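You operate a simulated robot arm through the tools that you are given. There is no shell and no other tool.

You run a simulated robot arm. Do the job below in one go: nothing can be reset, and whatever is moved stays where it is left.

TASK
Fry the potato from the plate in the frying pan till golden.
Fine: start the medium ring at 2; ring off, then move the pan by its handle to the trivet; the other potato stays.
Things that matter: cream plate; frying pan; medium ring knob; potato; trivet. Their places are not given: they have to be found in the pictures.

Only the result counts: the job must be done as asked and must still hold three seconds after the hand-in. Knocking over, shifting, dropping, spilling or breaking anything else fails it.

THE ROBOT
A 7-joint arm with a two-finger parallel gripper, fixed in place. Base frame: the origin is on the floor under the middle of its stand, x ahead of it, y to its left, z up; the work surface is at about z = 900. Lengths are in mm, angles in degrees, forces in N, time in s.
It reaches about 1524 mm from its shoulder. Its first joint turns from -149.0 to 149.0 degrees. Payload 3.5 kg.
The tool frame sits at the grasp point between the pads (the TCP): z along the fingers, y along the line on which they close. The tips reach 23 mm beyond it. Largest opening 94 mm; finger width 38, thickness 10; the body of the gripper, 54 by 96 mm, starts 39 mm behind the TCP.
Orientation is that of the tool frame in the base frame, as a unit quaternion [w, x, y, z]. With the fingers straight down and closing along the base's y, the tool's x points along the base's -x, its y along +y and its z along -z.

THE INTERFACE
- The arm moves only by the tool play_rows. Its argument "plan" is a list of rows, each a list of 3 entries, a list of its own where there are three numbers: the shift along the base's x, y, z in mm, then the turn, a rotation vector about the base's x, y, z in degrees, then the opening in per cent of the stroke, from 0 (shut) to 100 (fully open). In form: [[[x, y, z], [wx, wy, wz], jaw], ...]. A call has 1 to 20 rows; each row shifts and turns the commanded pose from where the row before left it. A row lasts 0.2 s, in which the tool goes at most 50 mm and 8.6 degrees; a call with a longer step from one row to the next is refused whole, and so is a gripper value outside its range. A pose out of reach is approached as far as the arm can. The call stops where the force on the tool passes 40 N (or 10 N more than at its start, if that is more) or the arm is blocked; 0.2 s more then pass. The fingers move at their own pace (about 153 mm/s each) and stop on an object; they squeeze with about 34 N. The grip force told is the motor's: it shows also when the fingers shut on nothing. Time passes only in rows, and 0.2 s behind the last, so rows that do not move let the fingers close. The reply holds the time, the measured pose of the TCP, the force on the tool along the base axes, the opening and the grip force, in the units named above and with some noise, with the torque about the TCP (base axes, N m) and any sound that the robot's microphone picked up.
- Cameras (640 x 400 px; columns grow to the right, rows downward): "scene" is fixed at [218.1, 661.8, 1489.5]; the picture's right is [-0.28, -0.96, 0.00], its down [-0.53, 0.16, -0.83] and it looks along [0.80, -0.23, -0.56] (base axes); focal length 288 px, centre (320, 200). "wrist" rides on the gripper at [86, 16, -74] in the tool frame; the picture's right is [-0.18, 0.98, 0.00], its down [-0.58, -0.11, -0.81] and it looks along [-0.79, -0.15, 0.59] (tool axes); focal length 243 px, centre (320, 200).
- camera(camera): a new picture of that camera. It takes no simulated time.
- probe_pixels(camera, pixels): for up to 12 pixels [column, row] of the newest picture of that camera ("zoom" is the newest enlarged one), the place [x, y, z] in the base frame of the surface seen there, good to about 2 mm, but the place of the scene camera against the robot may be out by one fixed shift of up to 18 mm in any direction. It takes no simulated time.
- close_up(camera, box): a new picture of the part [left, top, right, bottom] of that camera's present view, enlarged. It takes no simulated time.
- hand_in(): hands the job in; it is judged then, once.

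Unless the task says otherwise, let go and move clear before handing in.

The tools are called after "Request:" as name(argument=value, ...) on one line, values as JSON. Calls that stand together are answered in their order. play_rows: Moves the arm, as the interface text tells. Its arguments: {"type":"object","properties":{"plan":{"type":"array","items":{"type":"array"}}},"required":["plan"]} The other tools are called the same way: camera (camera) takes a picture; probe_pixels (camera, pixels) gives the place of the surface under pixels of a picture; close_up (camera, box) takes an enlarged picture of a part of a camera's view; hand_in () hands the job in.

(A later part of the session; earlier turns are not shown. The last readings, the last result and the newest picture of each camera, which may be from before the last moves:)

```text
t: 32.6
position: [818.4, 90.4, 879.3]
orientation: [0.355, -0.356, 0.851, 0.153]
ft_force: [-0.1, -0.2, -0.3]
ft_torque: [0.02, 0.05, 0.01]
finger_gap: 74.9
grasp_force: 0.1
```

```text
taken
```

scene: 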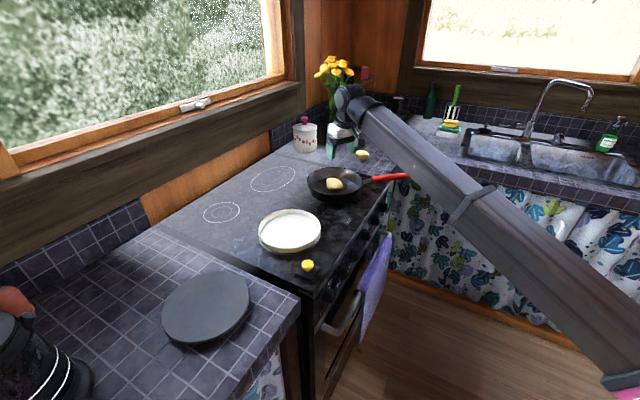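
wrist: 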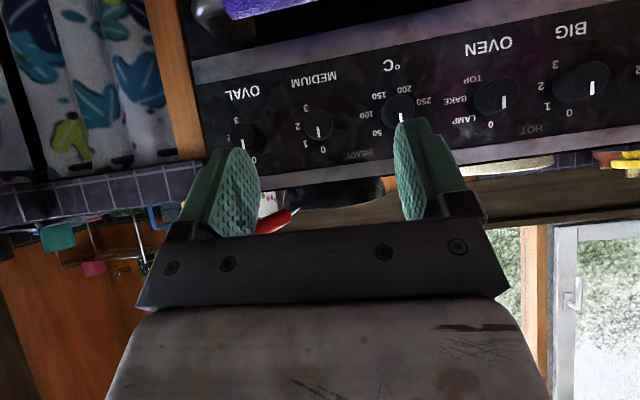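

Now MEDIUM is nearly face-on at (318,123), with 0/1/2/3 around it. I'll zoom in and probe the knob precisely.

Request:
close_up(camera="wrist", box=[270, 60, 370, 170])

Request:
probe_pixels(camera="wrist", pixels=[[318, 125], [306, 124], [331, 124], [318, 113], [318, 137], [345, 120], [318, 160], [318, 95], [240, 10], [285, 8], [210, 15], [250, 40]])

```text
3.64 times, centred on (320, 115) of wrist
```

zoom: 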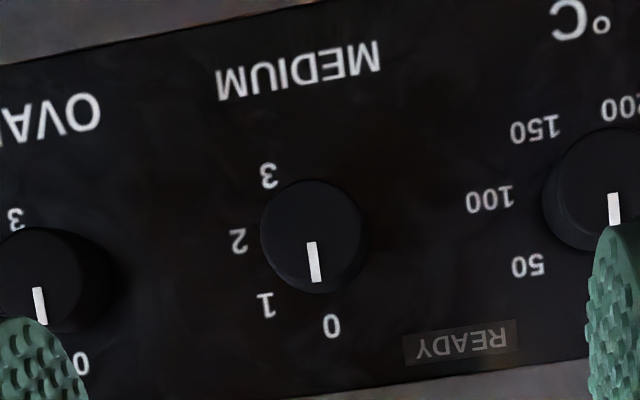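

```text
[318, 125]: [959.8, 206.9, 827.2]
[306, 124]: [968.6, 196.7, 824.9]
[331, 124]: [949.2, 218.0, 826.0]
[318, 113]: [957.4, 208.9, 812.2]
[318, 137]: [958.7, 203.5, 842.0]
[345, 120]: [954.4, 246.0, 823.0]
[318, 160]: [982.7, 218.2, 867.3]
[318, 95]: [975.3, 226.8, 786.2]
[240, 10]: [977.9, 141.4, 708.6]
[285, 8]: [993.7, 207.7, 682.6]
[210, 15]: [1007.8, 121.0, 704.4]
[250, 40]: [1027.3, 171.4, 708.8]
```

The knob face centre is at (959.8,206.9,827.2), about 31 mm across. I'll probe the digit positions on the zoom to get the exact angle of "2".

Request:
probe_pixels(camera="zoom", pixels=[[332, 325], [266, 305], [238, 241], [268, 176], [313, 238], [262, 240], [363, 236], [310, 182], [314, 292], [311, 246], [316, 280], [298, 70]])

Request:
camera(camera="scene")

```text
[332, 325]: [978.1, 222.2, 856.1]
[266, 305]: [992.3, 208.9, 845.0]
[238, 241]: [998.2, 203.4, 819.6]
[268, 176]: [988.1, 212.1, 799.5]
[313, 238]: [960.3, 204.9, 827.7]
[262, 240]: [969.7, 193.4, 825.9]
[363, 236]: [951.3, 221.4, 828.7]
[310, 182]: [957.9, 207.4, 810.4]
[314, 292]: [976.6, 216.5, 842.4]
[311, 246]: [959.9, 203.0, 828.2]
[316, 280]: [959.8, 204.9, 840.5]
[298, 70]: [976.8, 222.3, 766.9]
```

```text
taken
```

scene: 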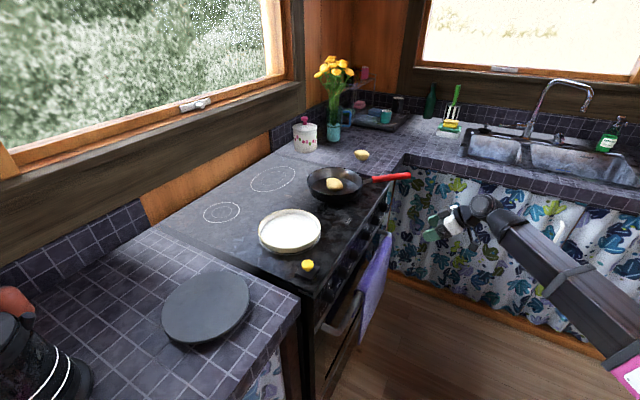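

In panel coordinates the digits sit at about 0°, 50°, 100° and 150° from the top around the knob axis, so "2" needs about 100° clockwise. I'll level the tool facing the knob, pre-roll it −40°, and hover 80 mm in front.

Request:
play_rows(plan=[[[6, 4, -4], [3.94, -3.94, -0.12], 80], [[11, 8, -7], [3.94, -3.94, -0.12], 80], [[12, 8, -7], [3.94, -3.94, -0.12], 80], [[12, 8.5, -7], [3.94, -3.94, -0.12], 80], [[12, 8.5, -7], [3.94, -3.94, -0.12], 80], [[12, 8.5, -7], [3.94, -3.94, -0.12], 80], [[11, 8, -7], [3.94, -3.94, -0.12], 80], [[8.6, 6.7, -6.3], [3.94, -3.94, -0.12], 80], [[0, 0, 0], [-5.66, -5.66, 0], 80], [[0, 0, 0], [-5.66, -5.66, 0], 80], [[0, 0, 0], [-5.66, -5.66, 0], 80], [[0, 0, 0], [-5.66, -5.66, 0], 80], [[0, 0, 0], [-5.66, -5.66, 0], 80]])

Request:
camera(camera="wrist")

Request:
camera(camera="scene")

```text
t: 35.4
position: [903.5, 149.9, 827.5]
orientation: [0.707, -0.478, 0.52, 0.031]
ft_force: [0.1, -0.4, 0.1]
ft_torque: [0.01, 0.0, 0.02]
finger_gap: 75.2
grasp_force: 0.1
```

```text
taken
```

wrist: 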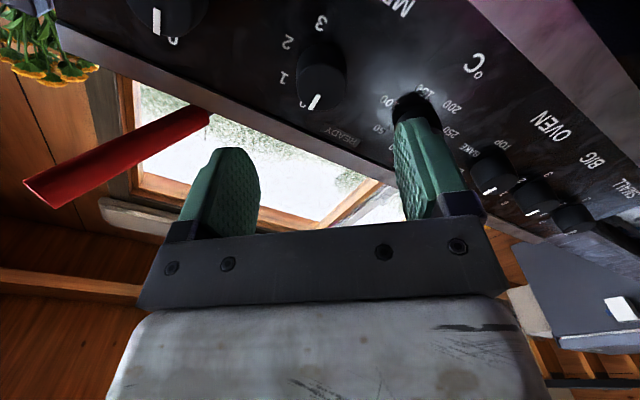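

```text
taken
```

scene: 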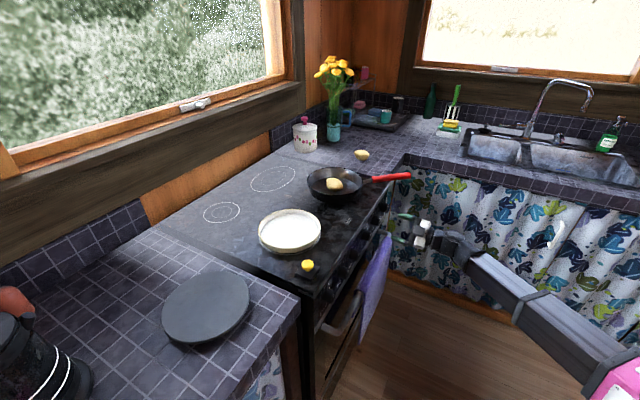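

The knob appears at (322,83), right on the tool axis as expected. I'll probe it once more, then advance.

Request:
close_up(camera="wrist", box=[270, 20, 380, 130])

Request:
probe_pixels(camera="zoom", pixels=[[320, 200], [270, 250], [300, 280], [240, 230], [360, 240], [320, 320], [300, 330], [280, 200], [340, 280], [260, 300]])

```text
3.64 times, centred on (325, 75) of wrist
```

zoom: 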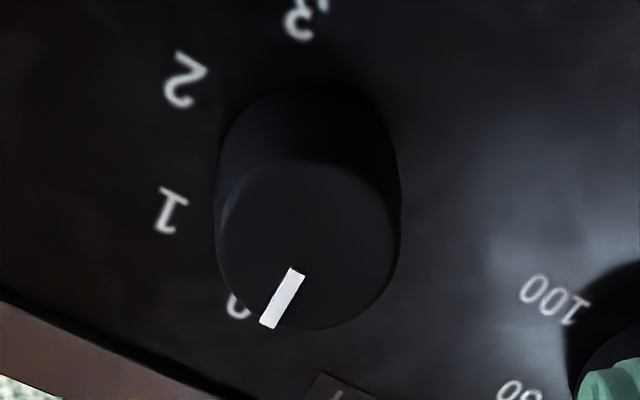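

```text
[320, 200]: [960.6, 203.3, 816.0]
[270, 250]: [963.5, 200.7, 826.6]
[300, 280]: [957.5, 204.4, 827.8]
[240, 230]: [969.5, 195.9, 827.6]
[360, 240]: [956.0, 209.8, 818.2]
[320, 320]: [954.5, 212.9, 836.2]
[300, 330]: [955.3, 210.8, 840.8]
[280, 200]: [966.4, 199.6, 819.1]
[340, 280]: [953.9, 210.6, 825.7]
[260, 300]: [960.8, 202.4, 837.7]
```

The knob centre agrees with the tool axis within about 2 mm. I'll advance 76 mm along the axis so the tips stop ~4 mm from the panel, then close on the knob.

Request:
play_rows(plan=[[[5, 5, -0.5], [0, 0, 0], 80], [[8, 8, 0], [0, 0, 0], 80], [[8, 8, 0], [0, 0, 0], 80], [[8, 8, 0], [0, 0, 0], 80], [[8, 8, 0], [0, 0, 0], 80], [[7, 7, 0], [0, 0, 0], 80], [[6, 6, 0], [0, 0, 0], 80], [[3.8, 3.8, 0], [0, 0, 0], 80], [[0, 0, 0], [0, 0, 0], 50], [[0, 0, 0], [0, 0, 0], 25], [[0, 0, 0], [0, 0, 0], 20], [[0, 0, 0], [0, 0, 0], 20]])

Request:
camera(camera="wrist")

Request:
camera(camera="scene")

```text
t: 38.0
position: [956.9, 205.3, 826.1]
orientation: [0.707, -0.477, 0.521, 0.032]
ft_force: [-8.7, 5.7, -12.1]
ft_torque: [-0.18, 0.23, 0.23]
finger_gap: 35.0
grasp_force: 45.4
```

```text
taken
```

wrist: 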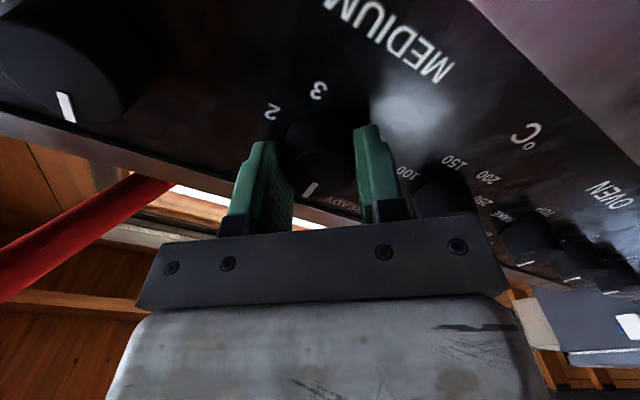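

```text
taken
```

scene: 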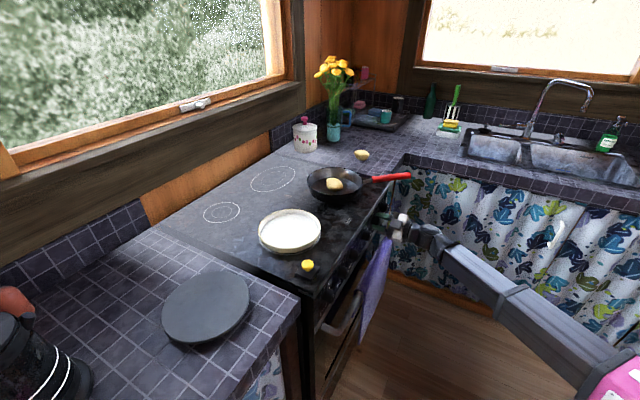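

The fingers hold the knob (gap 35 mm) with ~16 N of off-centre load along the closing direction. I'll shift ~1.7 mm to relieve it and turn 100° clockwise about the knob axis.

Request:
play_rows(plan=[[[-0.9, 0.9, -1.1], [0, 0, 0], 20], [[0, 0, 0], [2.83, 2.83, 0], 20], [[0, 0, 0], [5.66, 5.66, 0], 20], [[0, 0, 0], [5.66, 5.66, 0], 20], [[0, 0, 0], [5.66, 5.66, 0], 20], [[0, 0, 0], [5.66, 5.66, 0], 20], [[0, 0, 0], [5.66, 5.66, 0], 20], [[0, 0, 0], [5.66, 5.66, 0], 20], [[0, 0, 0], [5.66, 5.66, 0], 20], [[0, 0, 0], [5.66, 5.66, 0], 20], [[0, 0, 0], [5.66, 5.66, 0], 20], [[0, 0, 0], [5.66, 5.66, 0], 20], [[0, 0, 0], [5.66, 5.66, 0], 20], [[0, 0, 0], [5.66, 5.66, 0], 20], [[0, 0, 0], [0, 0, 0], 20]])

Request:
camera(camera="wrist")

Request:
camera(camera="scene")

```text
t: 41.2
position: [958.2, 204.0, 826.5]
orientation: [0.431, 0.097, 0.7, 0.561]
ft_force: [33.0, -13.8, 13.7]
ft_torque: [0.27, -0.28, -0.3]
finger_gap: 34.8
grasp_force: 45.0
```

```text
taken
```

wrist: 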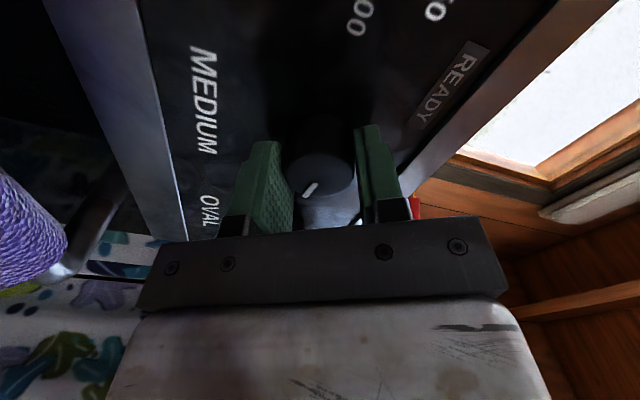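

```text
taken
```

scene: 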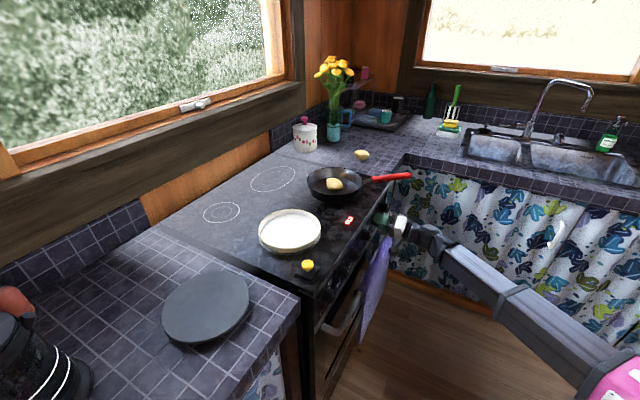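

The HOT lamp is now lit red at scene (348,221), so the ring is on; the knob's pointer is near (309,188) in the wrist view. I'll zoom in to measure the pointer angle before releasing.

Request:
close_up(camera="wrist", box=[270, 130, 390, 240])

Request:
probe_pixels(camera="wrist", pixels=[[315, 183], [309, 188], [305, 193], [320, 175], [335, 170], [300, 180], [345, 185]])

```text
3.64 times, centred on (330, 185) of wrist
```

zoom: 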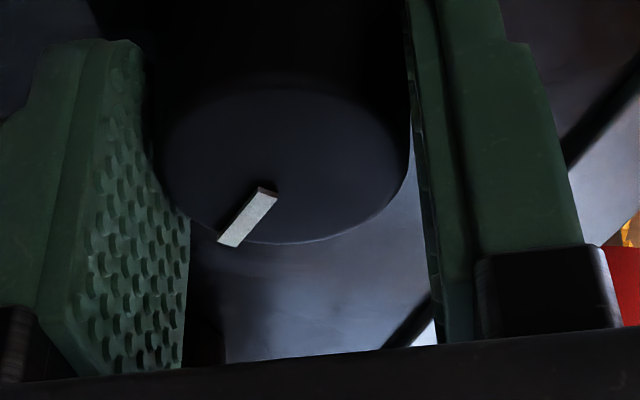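

```text
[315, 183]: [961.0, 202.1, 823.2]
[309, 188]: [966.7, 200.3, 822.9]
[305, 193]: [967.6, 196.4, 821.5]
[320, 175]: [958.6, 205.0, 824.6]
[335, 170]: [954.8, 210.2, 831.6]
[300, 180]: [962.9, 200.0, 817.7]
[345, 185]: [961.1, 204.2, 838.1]
```

The pointer lies at roughly 100–105° from the top, near "2". I'll release, back off straight along the axis, and verify the pointer against the digits.

Request:
play_rows(plan=[[[0, 0, 0], [0, 0, 0], 60], [[0, 0, 0], [0, 0, 0], 80], [[-5, -5, 0], [0, 0, 0], 80], [[-10, -10, 0], [0, 0, 0], 80], [[-14, -14, 0], [0, 0, 0], 80], [[-14, -14, 0], [0, 0, 0], 80], [[-10, -10, 0], [0, 0, 0], 80]])

Request:
camera(camera="wrist")

Request:
close_up(camera="scene", box=[290, 150, 390, 230])

```text
t: 42.8
position: [902.8, 153.6, 826.3]
orientation: [0.43, 0.094, 0.701, 0.561]
ft_force: [-0.5, -0.1, -0.3]
ft_torque: [0.0, 0.01, 0.02]
finger_gap: 74.9
grasp_force: 0.0
```

```text
taken
```

wrist: 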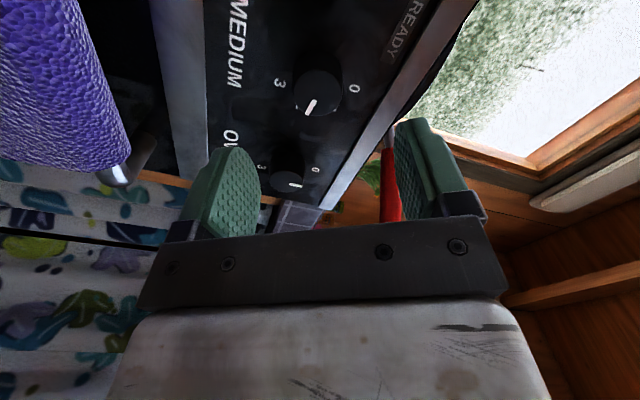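

```text
5.00 times, centred on (340, 190) of scene
```

zoom: 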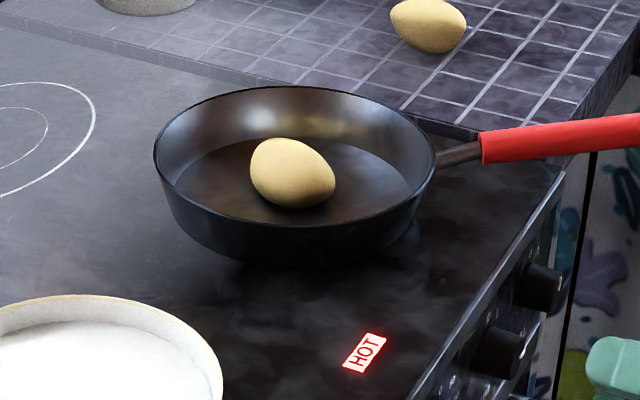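

The HOT lamp glows and the potato is still pale. I'll zoom on the knob and probe the pointer ends.

Request:
close_up(camera="wrist", box=[260, 50, 370, 140])

Request:
probe_pixels(camera="zoom", pixels=[[317, 247], [300, 280], [308, 263], [330, 210], [270, 215], [390, 205], [325, 150], [110, 170], [540, 190]])

```text
4.44 times, centred on (315, 95) of wrist
```

zoom: 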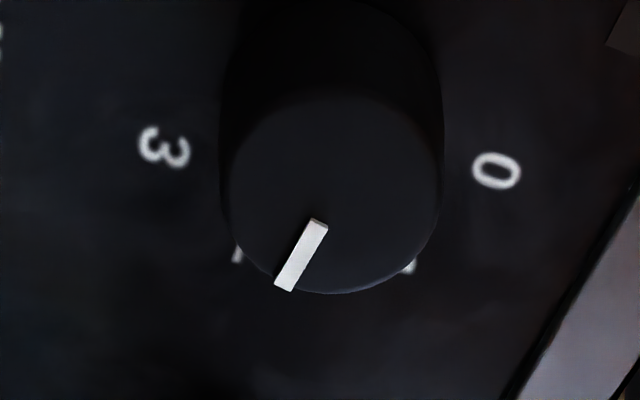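

```text
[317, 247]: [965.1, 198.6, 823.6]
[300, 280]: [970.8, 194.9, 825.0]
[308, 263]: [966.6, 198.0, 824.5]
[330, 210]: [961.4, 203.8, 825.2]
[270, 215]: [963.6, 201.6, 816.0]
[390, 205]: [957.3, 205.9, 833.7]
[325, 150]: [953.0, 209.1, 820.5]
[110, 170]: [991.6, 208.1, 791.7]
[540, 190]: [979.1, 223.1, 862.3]
```

The pointer measures somewhere in 92–105°, consistent with 2 but I want a face-on check. I'll go back to the earlier face-on viewing pose.

Request:
play_rows(plan=[[[-8.4, -6.3, 5.3], [-6.83, -1.19, 2.41], 80], [[-8.4, -6.3, 5.3], [-6.83, -1.19, 2.41], 80], [[-8.4, -6.3, 5.3], [-6.83, -1.19, 2.41], 80], [[-8.4, -6.3, 5.3], [-6.83, -1.19, 2.41], 80], [[-8.4, -6.3, 5.3], [-6.83, -1.19, 2.41], 80], [[-8.4, -6.3, 5.3], [-6.83, -1.19, 2.41], 80], [[-8.4, -6.3, 5.3], [-6.83, -1.19, 2.41], 80], [[-8.4, -6.3, 5.3], [-6.83, -1.19, 2.41], 80], [[-8.4, -6.3, 5.3], [-6.83, -1.19, 2.41], 80], [[-8.4, -6.3, 5.3], [-6.83, -1.19, 2.41], 80]])

Request:
camera(camera="wrist")

Request:
close_up(camera="wrist", box=[270, 60, 370, 170])

Request:
close_up(camera="scene", box=[300, 150, 380, 220])

```text
t: 45.0
position: [818.9, 89.0, 877.2]
orientation: [0.355, -0.355, 0.851, 0.153]
ft_force: [-0.6, 0.2, 0.4]
ft_torque: [0.01, 0.02, 0.01]
finger_gap: 75.2
grasp_force: 0.1
```

```text
taken
```

wrist: 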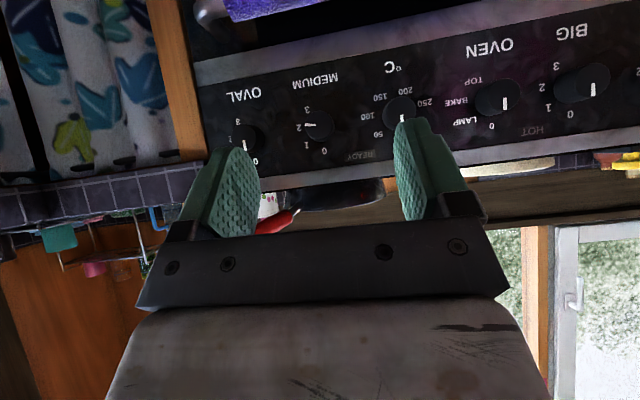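

```text
3.64 times, centred on (320, 115) of wrist
```

zoom: 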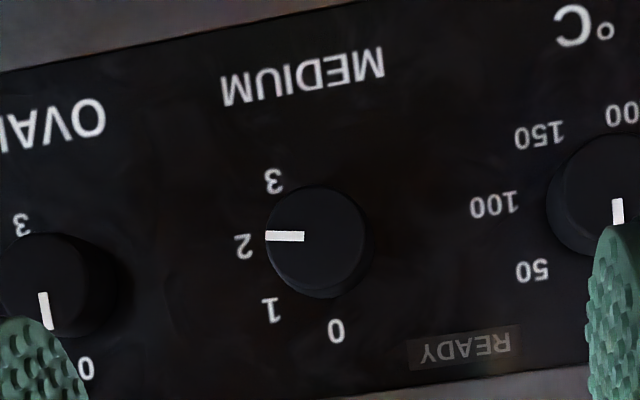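

```text
5.71 times, centred on (340, 185) of scene
```

zoom: 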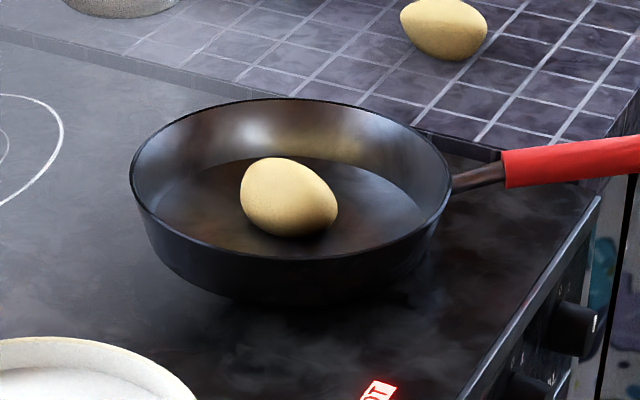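

Face-on, the pointer at zoom (285,236) aligns with "2" and the potato is still pale. I'll return to hover in front of the knob, rolled +60°, ready to switch off.

Request:
play_rows(plan=[[[8.5, 6.3, -5.1], [6.83, 1.19, -2.41], 80], [[8.5, 6.3, -5.1], [6.83, 1.19, -2.41], 80], [[8.5, 6.3, -5.1], [6.83, 1.19, -2.41], 80], [[8.5, 6.3, -5.1], [6.83, 1.19, -2.41], 80], [[8.5, 6.4, -5.1], [6.83, 1.19, -2.41], 80], [[8.6, 6.4, -5.1], [6.83, 1.19, -2.41], 80], [[8.6, 6.4, -5], [6.83, 1.19, -2.41], 80], [[8.6, 6.4, -5], [6.83, 1.19, -2.41], 80], [[8.6, 6.4, -5], [6.83, 1.19, -2.41], 80], [[8.6, 6.4, -5], [6.83, 1.19, -2.41], 80]])

Request:
close_up(camera="scene", box=[300, 150, 380, 220])

Request:
camera(camera="wrist")

```text
t: 47.2
position: [905.8, 153.9, 827.1]
orientation: [0.43, 0.097, 0.7, 0.561]
ft_force: [-0.3, -0.4, 0.1]
ft_torque: [-0.02, 0.01, -0.03]
finger_gap: 75.6
grasp_force: 0.0
```

```text
5.71 times, centred on (340, 185) of scene
```

zoom: 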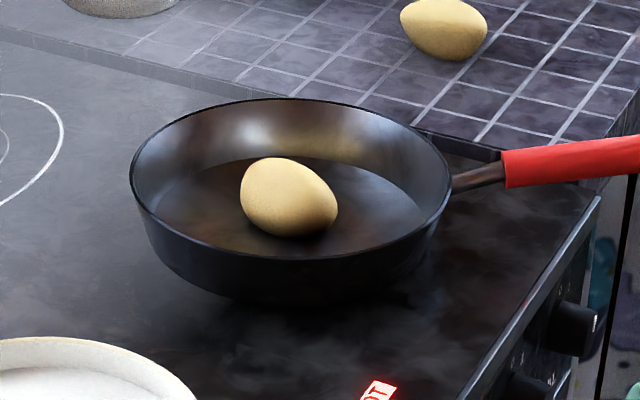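

```text
taken
```

wrist: 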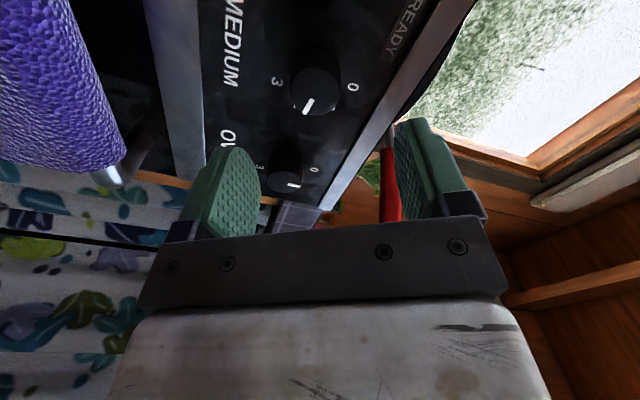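

The potato has barely changed. I'll advance so the open fingers surround the knob, ready to switch off, and check the colour again.

Request:
play_rows(plan=[[[5, 5, -0.3], [0, 0, 0], 80], [[8, 8, -0.3], [0, 0, 0], 80], [[8, 8, 0], [0, 0, 0], 80], [[8, 8, 0], [0, 0, 0], 80], [[8, 8, 0], [0, 0, 0], 80], [[6, 6, 0], [0, 0, 0], 80], [[5, 5, 0], [0, 0, 0], 80], [[3, 3, 0], [0, 0, 0], 80], [[0, 0, 0], [0, 0, 0], 80], [[0, 0, 0], [0, 0, 0], 80]])

Request:
close_up(camera="scene", box=[300, 150, 380, 220])

Request:
camera(camera="wrist")

```text
t: 49.4
position: [955.7, 202.8, 826.7]
orientation: [0.431, 0.094, 0.7, 0.562]
ft_force: [-0.2, -0.1, -0.3]
ft_torque: [-0.03, 0.04, -0.05]
finger_gap: 75.0
grasp_force: 0.1
```

```text
5.71 times, centred on (340, 185) of scene
```

zoom: 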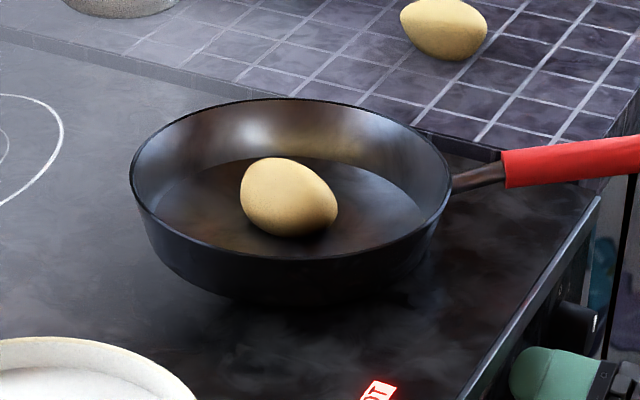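

```text
taken
```

wrist: 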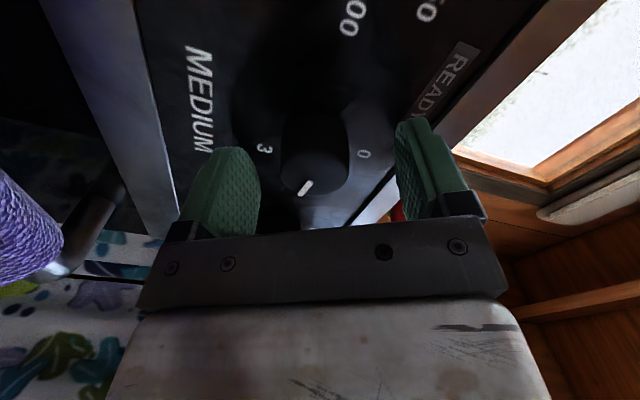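

The potato is slowly tanning. I'll wait in place and keep checking the scene.

Request:
play_rows(plan=[[[0, 0, 0], [0, 0, 0], 80], [[0, 0, 0], [0, 0, 0], 80], [[0, 0, 0], [0, 0, 0], 80], [[0, 0, 0], [0, 0, 0], 80], [[0, 0, 0], [0, 0, 0], 80], [[0, 0, 0], [0, 0, 0], 80], [[0, 0, 0], [0, 0, 0], 80], [[0, 0, 0], [0, 0, 0], 80], [[0, 0, 0], [0, 0, 0], 80], [[0, 0, 0], [0, 0, 0], 80]])

Request:
close_up(camera="scene", box=[300, 150, 380, 220])

```text
t: 51.6
position: [955.6, 204.0, 827.6]
orientation: [0.43, 0.095, 0.701, 0.561]
ft_force: [-0.5, 0.0, 0.5]
ft_torque: [0.02, 0.01, 0.03]
finger_gap: 75.3
grasp_force: 0.1
```

```text
5.71 times, centred on (340, 185) of scene
```

zoom: 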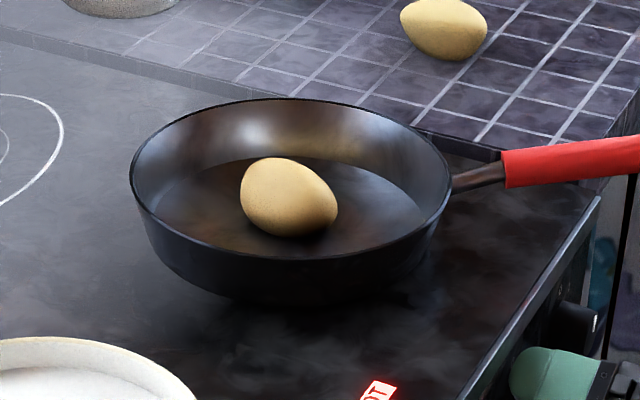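

Only a slight darkening so far (potato at zoom (288,197)). I'll wait another 4 s.

Request:
play_rows(plan=[[[0, 0, 0], [0, 0, 0], 80], [[0, 0, 0], [0, 0, 0], 80], [[0, 0, 0], [0, 0, 0], 80], [[0, 0, 0], [0, 0, 0], 80], [[0, 0, 0], [0, 0, 0], 80], [[0, 0, 0], [0, 0, 0], 80], [[0, 0, 0], [0, 0, 0], 80], [[0, 0, 0], [0, 0, 0], 80], [[0, 0, 0], [0, 0, 0], 80], [[0, 0, 0], [0, 0, 0], 80], [[0, 0, 0], [0, 0, 0], 80], [[0, 0, 0], [0, 0, 0], 80], [[0, 0, 0], [0, 0, 0], 80], [[0, 0, 0], [0, 0, 0], 80], [[0, 0, 0], [0, 0, 0], 80], [[0, 0, 0], [0, 0, 0], 80], [[0, 0, 0], [0, 0, 0], 80], [[0, 0, 0], [0, 0, 0], 80], [[0, 0, 0], [0, 0, 0], 80], [[0, 0, 0], [0, 0, 0], 80]])

Request:
close_up(camera="scene", box=[300, 150, 380, 220])

```text
t: 55.8
position: [956.2, 203.5, 826.4]
orientation: [0.431, 0.095, 0.7, 0.561]
ft_force: [0.1, -0.9, -1.1]
ft_torque: [-0.01, 0.0, -0.02]
finger_gap: 75.4
grasp_force: 0.2
```

```text
5.71 times, centred on (340, 185) of scene
```

zoom: 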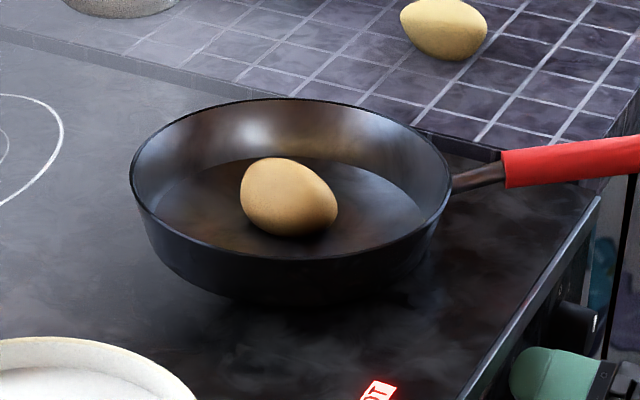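

It's visibly tanner than the reference potato at (445,28). I'll keep waiting in shorter steps.

Request:
play_rows(plan=[[[0, 0, 0], [0, 0, 0], 80], [[0, 0, 0], [0, 0, 0], 80], [[0, 0, 0], [0, 0, 0], 80], [[0, 0, 0], [0, 0, 0], 80], [[0, 0, 0], [0, 0, 0], 80], [[0, 0, 0], [0, 0, 0], 80], [[0, 0, 0], [0, 0, 0], 80], [[0, 0, 0], [0, 0, 0], 80], [[0, 0, 0], [0, 0, 0], 80], [[0, 0, 0], [0, 0, 0], 80], [[0, 0, 0], [0, 0, 0], 80], [[0, 0, 0], [0, 0, 0], 80], [[0, 0, 0], [0, 0, 0], 80], [[0, 0, 0], [0, 0, 0], 80]])

Request:
close_up(camera="scene", box=[300, 150, 380, 220])

```text
t: 58.8
position: [957.4, 204.8, 828.7]
orientation: [0.431, 0.095, 0.7, 0.561]
ft_force: [0.4, -0.1, 0.2]
ft_torque: [0.0, -0.01, 0.0]
finger_gap: 75.2
grasp_force: 0.0
```

```text
5.71 times, centred on (340, 185) of scene
```

zoom: 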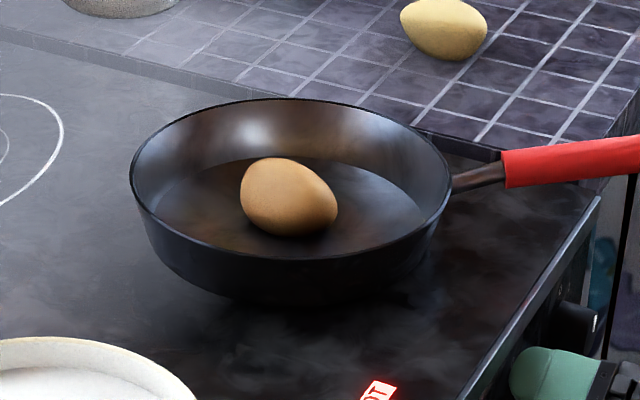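

It's turning golden-brown at (288,197) and the rate is growing. Switching off takes about 3 s, so I'll take one closer look and then grip the knob.

Request:
close_up(camera="scene", box=[320, 172, 350, 196])

Request:
play_rows(plan=[[[0, 0, 0], [0, 0, 0], 50], [[0, 0, 0], [0, 0, 0], 25], [[0, 0, 0], [0, 0, 0], 20], [[0, 0, 0], [0, 0, 0], 20]])

Request:
close_up(camera="scene", box=[320, 172, 350, 196])

```text
16.00 times, centred on (335, 184) of scene
```

zoom: 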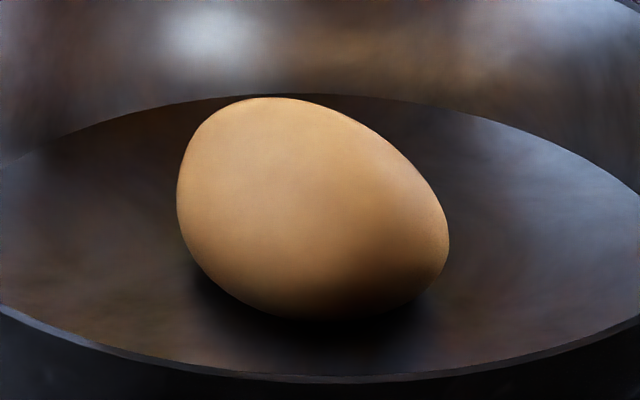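

```text
t: 59.8
position: [958.1, 203.3, 825.4]
orientation: [0.431, 0.094, 0.701, 0.561]
ft_force: [5.9, -10.1, -29.0]
ft_torque: [-0.56, 0.46, -0.39]
finger_gap: 35.0
grasp_force: 45.1
```

```text
16.00 times, centred on (335, 184) of scene
```

zoom: 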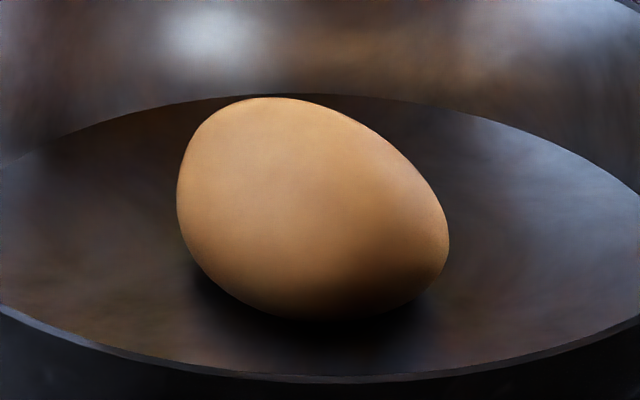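

The potato looks golden-brown and will keep cooking on residual heat, so I'm switching off now. The grip shows a ~30 N off-centre load; I'll shift 2.2 mm down and turn 100° counter-clockwise back to 0.

Request:
play_rows(plan=[[[0.1, -0.1, -2.2], [0, 0, 0], 20], [[0, 0, 0], [-2.83, -2.83, 0], 20], [[0, 0, 0], [-5.66, -5.66, 0], 20], [[0, 0, 0], [-5.66, -5.66, 0], 20], [[0, 0, 0], [-5.66, -5.66, 0], 20], [[0, 0, 0], [-5.66, -5.66, 0], 20], [[0, 0, 0], [-5.66, -5.66, 0], 20], [[0, 0, 0], [-5.66, -5.66, 0], 20], [[0, 0, 0], [-5.66, -5.66, 0], 20], [[0, 0, 0], [-5.66, -5.66, 0], 20], [[0, 0, 0], [-5.66, -5.66, 0], 20], [[0, 0, 0], [-5.66, -5.66, 0], 20], [[0, 0, 0], [-5.66, -5.66, 0], 20], [[0, 0, 0], [-5.66, -5.66, 0], 20]])

Request:
camera(camera="wrist")

Request:
close_up(camera="scene", box=[300, 150, 380, 220])

```text
t: 62.8
position: [955.3, 205.6, 824.3]
orientation: [0.708, -0.477, 0.52, 0.033]
ft_force: [20.9, 1.2, 26.1]
ft_torque: [0.86, 0.25, -0.23]
finger_gap: 34.9
grasp_force: 44.6
```

```text
taken
```

wrist: 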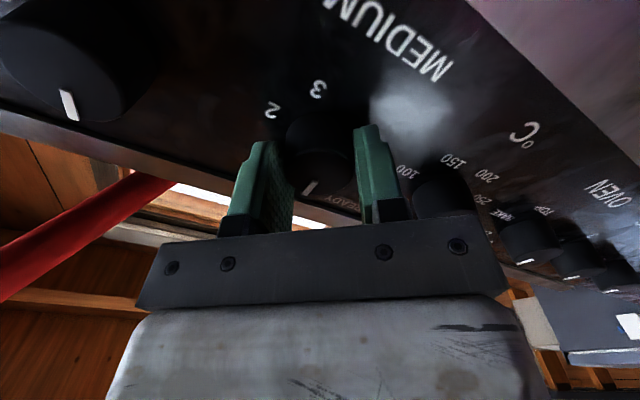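

```text
5.71 times, centred on (340, 185) of scene
```

zoom: 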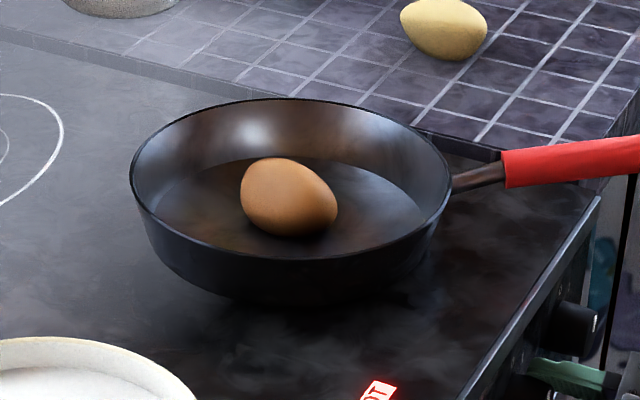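

The pointer is back where it started relative to the fingers and the potato is a golden-orange. I'll release, back off and verify the knob is at 0.

Request:
play_rows(plan=[[[0, 0, 0], [0, 0, 0], 60], [[0, 0, 0], [0, 0, 0], 80], [[-8, -8, 0], [0, 0, 0], 80], [[-14, -14, 0], [0, 0, 0], 80], [[-18, -18, 0], [0, 0, 0], 80], [[-18, -18, 0], [0, 0, 0], 80]])

Request:
camera(camera="wrist")

Request:
close_up(camera="wrist", box=[270, 20, 380, 130])

Request:
close_up(camera="scene", box=[300, 150, 380, 220])

```text
t: 64.2
position: [899.2, 145.5, 825.1]
orientation: [0.707, -0.476, 0.522, 0.032]
ft_force: [-0.2, 0.5, -0.2]
ft_torque: [0.01, -0.01, -0.01]
finger_gap: 75.2
grasp_force: 0.1
```

```text
taken
```

wrist: 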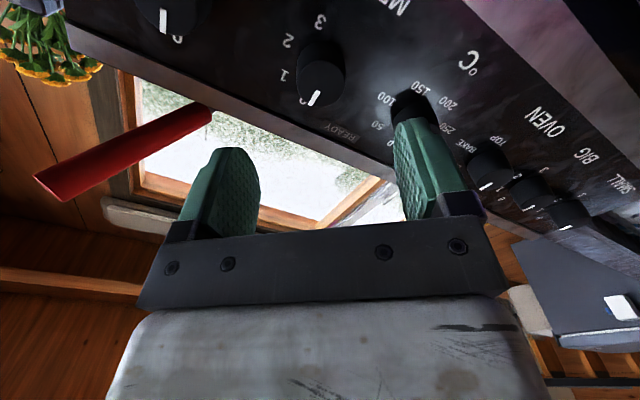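

```text
3.64 times, centred on (325, 75) of wrist
```

zoom: 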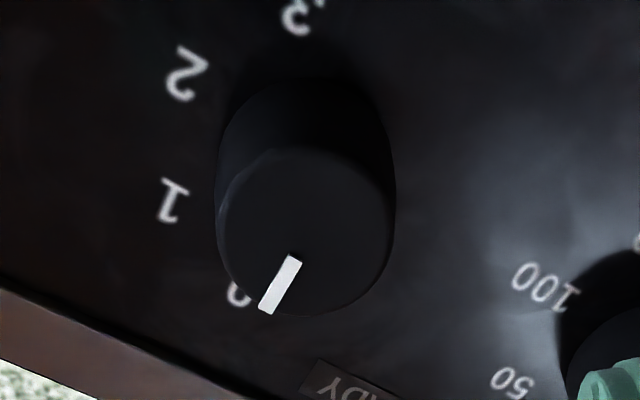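

```text
5.71 times, centred on (340, 185) of scene
```

zoom: 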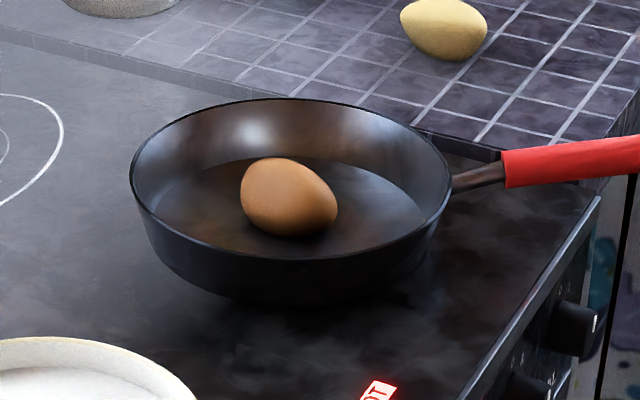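

The pointer sits at 0 exactly as in the first view, and the potato's colour has held since switch-off. Now I'll rise in front of the stove while turning the fingers down and across the handle (near (1052,174,955)).

Request:
play_rows(plan=[[[-3, -3, 10], [-4.82, 5.08, -1.25], 80], [[0, 0, 20], [-4.82, 5.08, -1.25], 80], [[0, 0, 24], [-4.82, 5.08, -1.25], 80], [[0, 0, 24], [-4.82, 5.08, -1.25], 80], [[0, 0, 24], [-4.82, 5.08, -1.25], 80], [[4, 0, 24], [-4.82, 5.08, -1.25], 80], [[10, 2, 24], [-4.82, 5.08, -1.25], 80], [[14, 3, 24], [-4.82, 5.08, -1.25], 80], [[16, 3, 24], [-4.82, 5.08, -1.25], 80], [[18, 4, 20], [-4.82, 5.08, -1.25], 80], [[18, 4, 16], [-4.82, 5.08, -1.25], 80], [[18, 4, 10], [-4.82, 5.08, -1.25], 80], [[18, 4, 0], [0, 0, 0], 80], [[18, 4, 0], [0, 0, 0], 80], [[12, 2, 0], [0, 0, 0], 80], [[8, 1, 0], [0, 0, 0], 80]])

Request:
camera(camera="wrist")

Request:
camera(camera="scene")

```text
t: 67.6
position: [1048.1, 173.1, 1068.3]
orientation: [0.053, -0.597, 0.798, -0.07]
ft_force: [-0.3, 0.4, -0.3]
ft_torque: [-0.01, 0.0, -0.02]
finger_gap: 75.2
grasp_force: 0.1
```

```text
taken
```

wrist: 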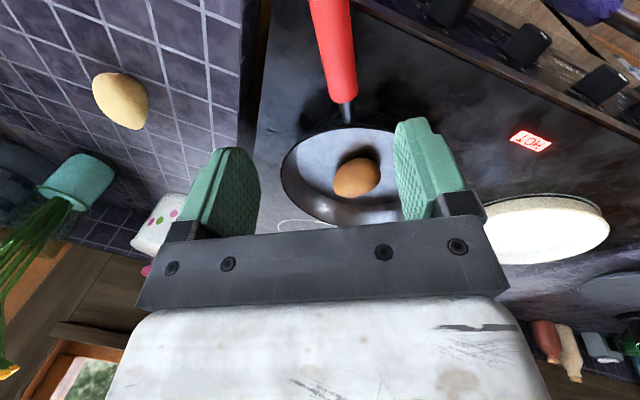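

```text
taken
```

scene: 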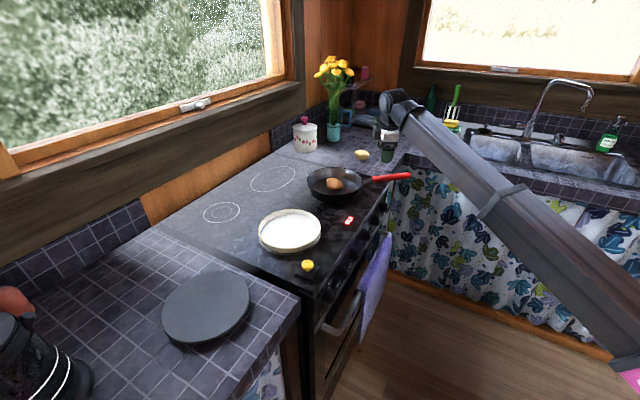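

The handle runs from (330,0) to (343,98) in the wrist view, with the metal stem at (347,113). I'll probe it, and glance at the potato's colour.

Request:
probe_pixels(camera="wrist", pixels=[[331, 10], [334, 40], [338, 70], [341, 92], [347, 112], [319, 40], [350, 40], [325, 70], [354, 70], [330, 90], [355, 90], [357, 178]])

Request:
close_up(camera="scene", box=[300, 150, 380, 220])

Request:
close_up(camera="wrist", box=[270, 0, 430, 130])

```text
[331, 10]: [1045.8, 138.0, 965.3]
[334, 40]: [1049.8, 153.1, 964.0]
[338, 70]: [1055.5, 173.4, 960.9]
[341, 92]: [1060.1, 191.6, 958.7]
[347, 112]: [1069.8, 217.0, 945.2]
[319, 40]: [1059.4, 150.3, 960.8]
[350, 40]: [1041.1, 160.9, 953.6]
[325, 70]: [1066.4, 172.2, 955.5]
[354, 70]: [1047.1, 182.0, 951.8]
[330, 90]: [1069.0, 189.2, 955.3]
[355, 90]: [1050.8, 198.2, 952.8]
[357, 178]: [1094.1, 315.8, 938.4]
```

```text
5.71 times, centred on (340, 185) of scene
```

zoom: 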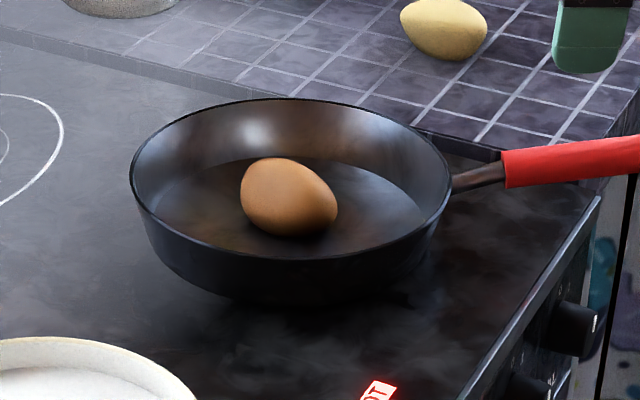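

```text
3.08 times, centred on (350, 65) of wrist
```

zoom: 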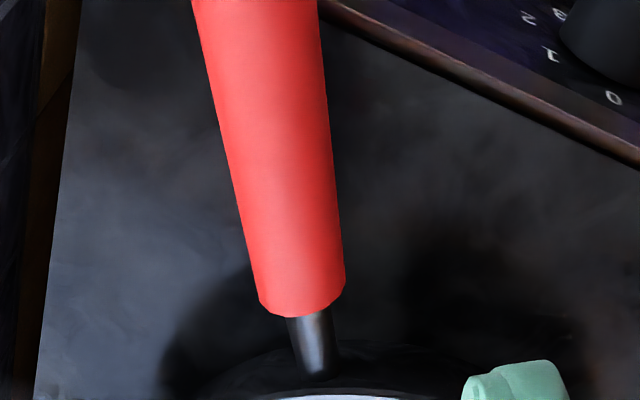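

The handle is about 22 mm thick, its axis near (1056,174.5,950) at the grip spot, and the potato is golden-brown. I'll descend over the handle and close.

Request:
play_rows(plan=[[[2, 0.4, -8], [0, 0, 0], 80], [[3, 0.5, -16], [0, 0, 0], 80], [[3, 0.5, -20], [0, 0, 0], 80], [[0, 0, -20], [0, 0, 0], 80], [[0, 0, -20], [0, 0, 0], 80], [[0, 0, -16], [0, 0, 0], 80], [[0, 0, -11], [0, 0, 0], 80], [[0, 0, -6], [0, 0, 0], 80], [[0, 0, 0], [0, 0, 0], 50], [[0, 0, 0], [0, 0, 0], 25], [[0, 0, 0], [0, 0, 0], 5], [[0, 0, 0], [0, 0, 0], 0]])

Request:
camera(camera="wrist")

Request:
close_up(camera="scene", box=[280, 120, 440, 230])

```text
t: 70.2
position: [1057.7, 176.5, 951.6]
orientation: [0.052, -0.598, 0.797, -0.069]
ft_force: [-0.8, 0.5, -3.7]
ft_torque: [-0.28, 0.17, 0.28]
finger_gap: 25.0
grasp_force: 34.4
```

```text
taken
```

wrist: 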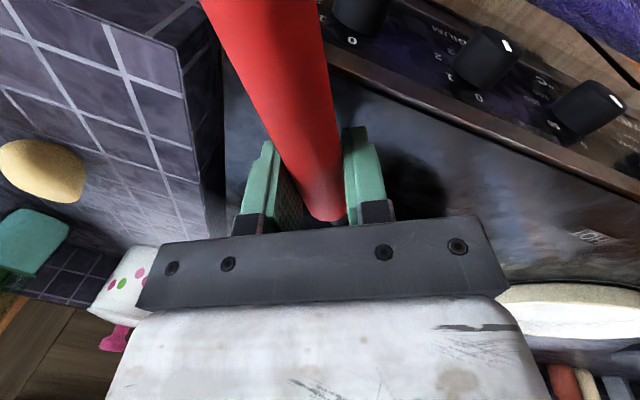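

```text
3.64 times, centred on (360, 175) of scene
```

zoom: 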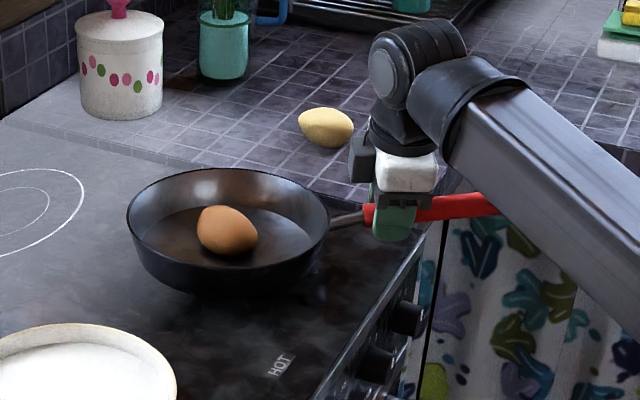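

The grip holds the handle (gap 25 mm, 34 N) and the HOT lamp has gone out. I'll test-lift about 12 mm and check the force, torque and pan attitude.

Request:
play_rows(plan=[[[0, 0, 2], [0, 0, 0], 0], [[0, 0, 4], [0, 0, 0], 0], [[0, 0, 4], [0, 0, 0], 0], [[0, 0, 2], [0, 0, 0], 0], [[0, 0, 0], [0, 0, 0], 0]])

Request:
camera(camera="wrist")

Request:
close_up(camera="scene", box=[280, 120, 440, 230])

```text
t: 71.4
position: [1056.8, 175.7, 965.2]
orientation: [0.053, -0.598, 0.797, -0.068]
ft_force: [-0.4, 0.1, -6.9]
ft_torque: [-1.05, 0.32, -0.02]
finger_gap: 24.7
grasp_force: 34.5
```

```text
taken
```

wrist: 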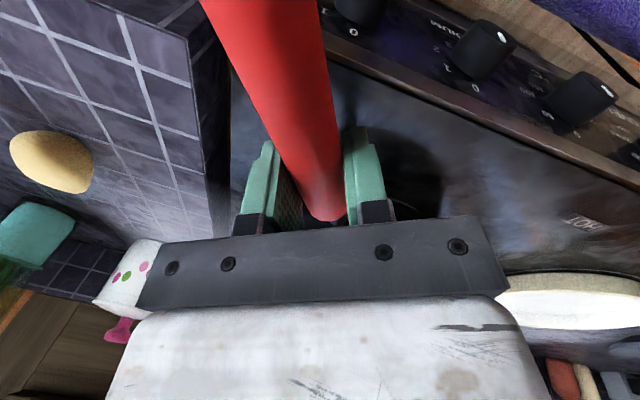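

```text
3.64 times, centred on (360, 175) of scene
```

zoom: 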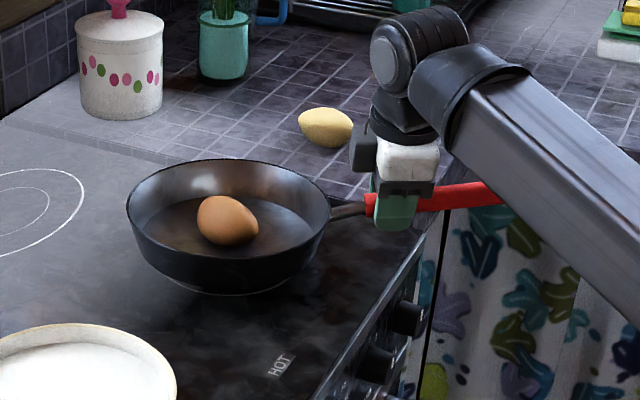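

The pan is lifted level: about 7 N weight with ~1.1 N·m torque and no slip. I'll raise it further and probe the trivet's outline in the scene for its centre.

Request:
play_rows(plan=[[[0, 0, 5], [0, 0, 0], 0], [[0, 0, 10], [0, 0, 0], 0], [[0, 0, 14], [0, 0, 0], 0], [[0, 0, 14], [0, 0, 0], 0], [[0, 0, 14], [0, 0, 0], 0], [[0, 0, 10], [0, 0, 0], 0], [[0, 0, 5], [0, 0, 0], 0]])

Request:
camera(camera="scene")

Request:
probe_pixels(camera="scene", pixels=[[164, 317], [246, 294], [219, 274], [187, 339], [205, 306], [240, 278], [170, 330], [230, 315], [185, 288], [160, 319], [251, 290], [222, 270]])

Request:
close_up(camera="scene", box=[280, 100, 440, 230])

```text
t: 73.0
position: [1058.4, 175.5, 1036.2]
orientation: [0.053, -0.597, 0.798, -0.068]
ft_force: [-0.2, -0.7, -6.9]
ft_torque: [-0.99, 0.32, 0.0]
finger_gap: 24.9
grasp_force: 34.2
```

```text
taken
```

scene: 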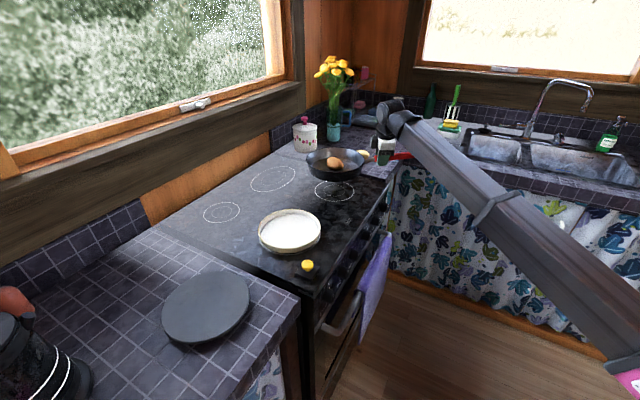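

```text
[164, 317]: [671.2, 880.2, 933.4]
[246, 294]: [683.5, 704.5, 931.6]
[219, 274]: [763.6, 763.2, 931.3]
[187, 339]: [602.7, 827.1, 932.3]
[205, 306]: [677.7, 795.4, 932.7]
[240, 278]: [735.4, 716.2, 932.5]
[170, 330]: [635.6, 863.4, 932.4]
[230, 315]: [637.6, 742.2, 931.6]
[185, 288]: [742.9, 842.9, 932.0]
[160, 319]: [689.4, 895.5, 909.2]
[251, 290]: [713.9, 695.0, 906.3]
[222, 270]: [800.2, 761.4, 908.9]
```

```text
3.08 times, centred on (360, 165) of scene
```

zoom: 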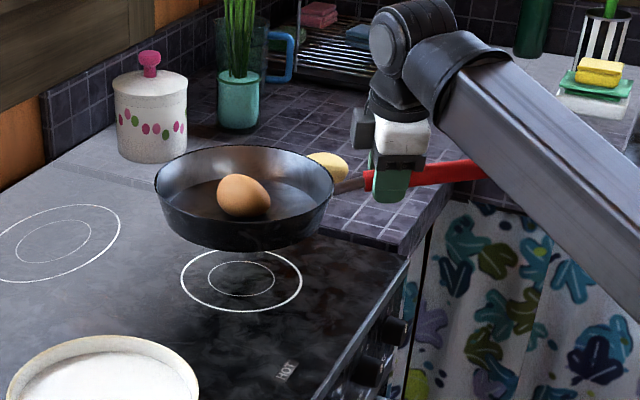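

The pan is level in the air over the now visible medium ring, and the trivet's top centre in scene coordinates is about (682,793,932). I'll calibrate the scene shift using the plate rim, whose centre from the wrist camera is about (900,546).

Request:
close_up(camera="scene", box=[245, 195, 335, 265])

```text
5.71 times, centred on (290, 230) of scene
```

zoom: 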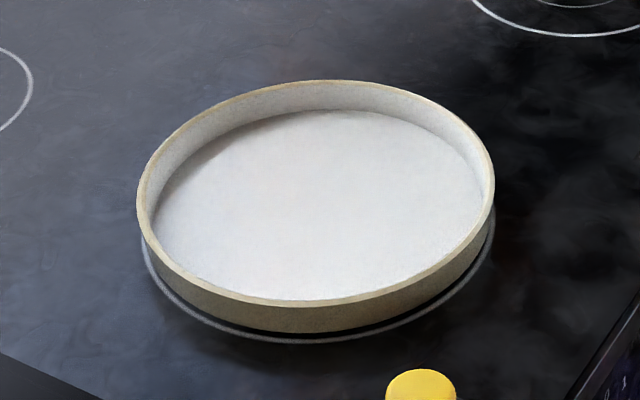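

Request:
probe_pixels(camera="zoom", pixels=[[142, 205], [490, 195], [330, 83], [290, 301], [200, 117], [440, 110], [180, 270], [440, 262], [310, 200], [420, 380], [550, 0]])

Request:
probe_pixels(camera="wrist", pixels=[[560, 300], [600, 280], [560, 230], [500, 180]])

```text
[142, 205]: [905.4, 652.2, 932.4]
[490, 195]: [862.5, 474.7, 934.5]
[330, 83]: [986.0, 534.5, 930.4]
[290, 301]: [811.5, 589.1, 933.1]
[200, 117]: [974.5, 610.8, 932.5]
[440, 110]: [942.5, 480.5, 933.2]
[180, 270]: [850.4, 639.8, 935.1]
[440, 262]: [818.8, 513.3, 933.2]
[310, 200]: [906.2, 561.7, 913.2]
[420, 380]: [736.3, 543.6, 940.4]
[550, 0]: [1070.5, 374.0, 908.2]
```

```text
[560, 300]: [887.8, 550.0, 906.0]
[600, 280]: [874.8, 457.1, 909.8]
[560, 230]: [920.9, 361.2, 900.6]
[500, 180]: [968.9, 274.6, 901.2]
```

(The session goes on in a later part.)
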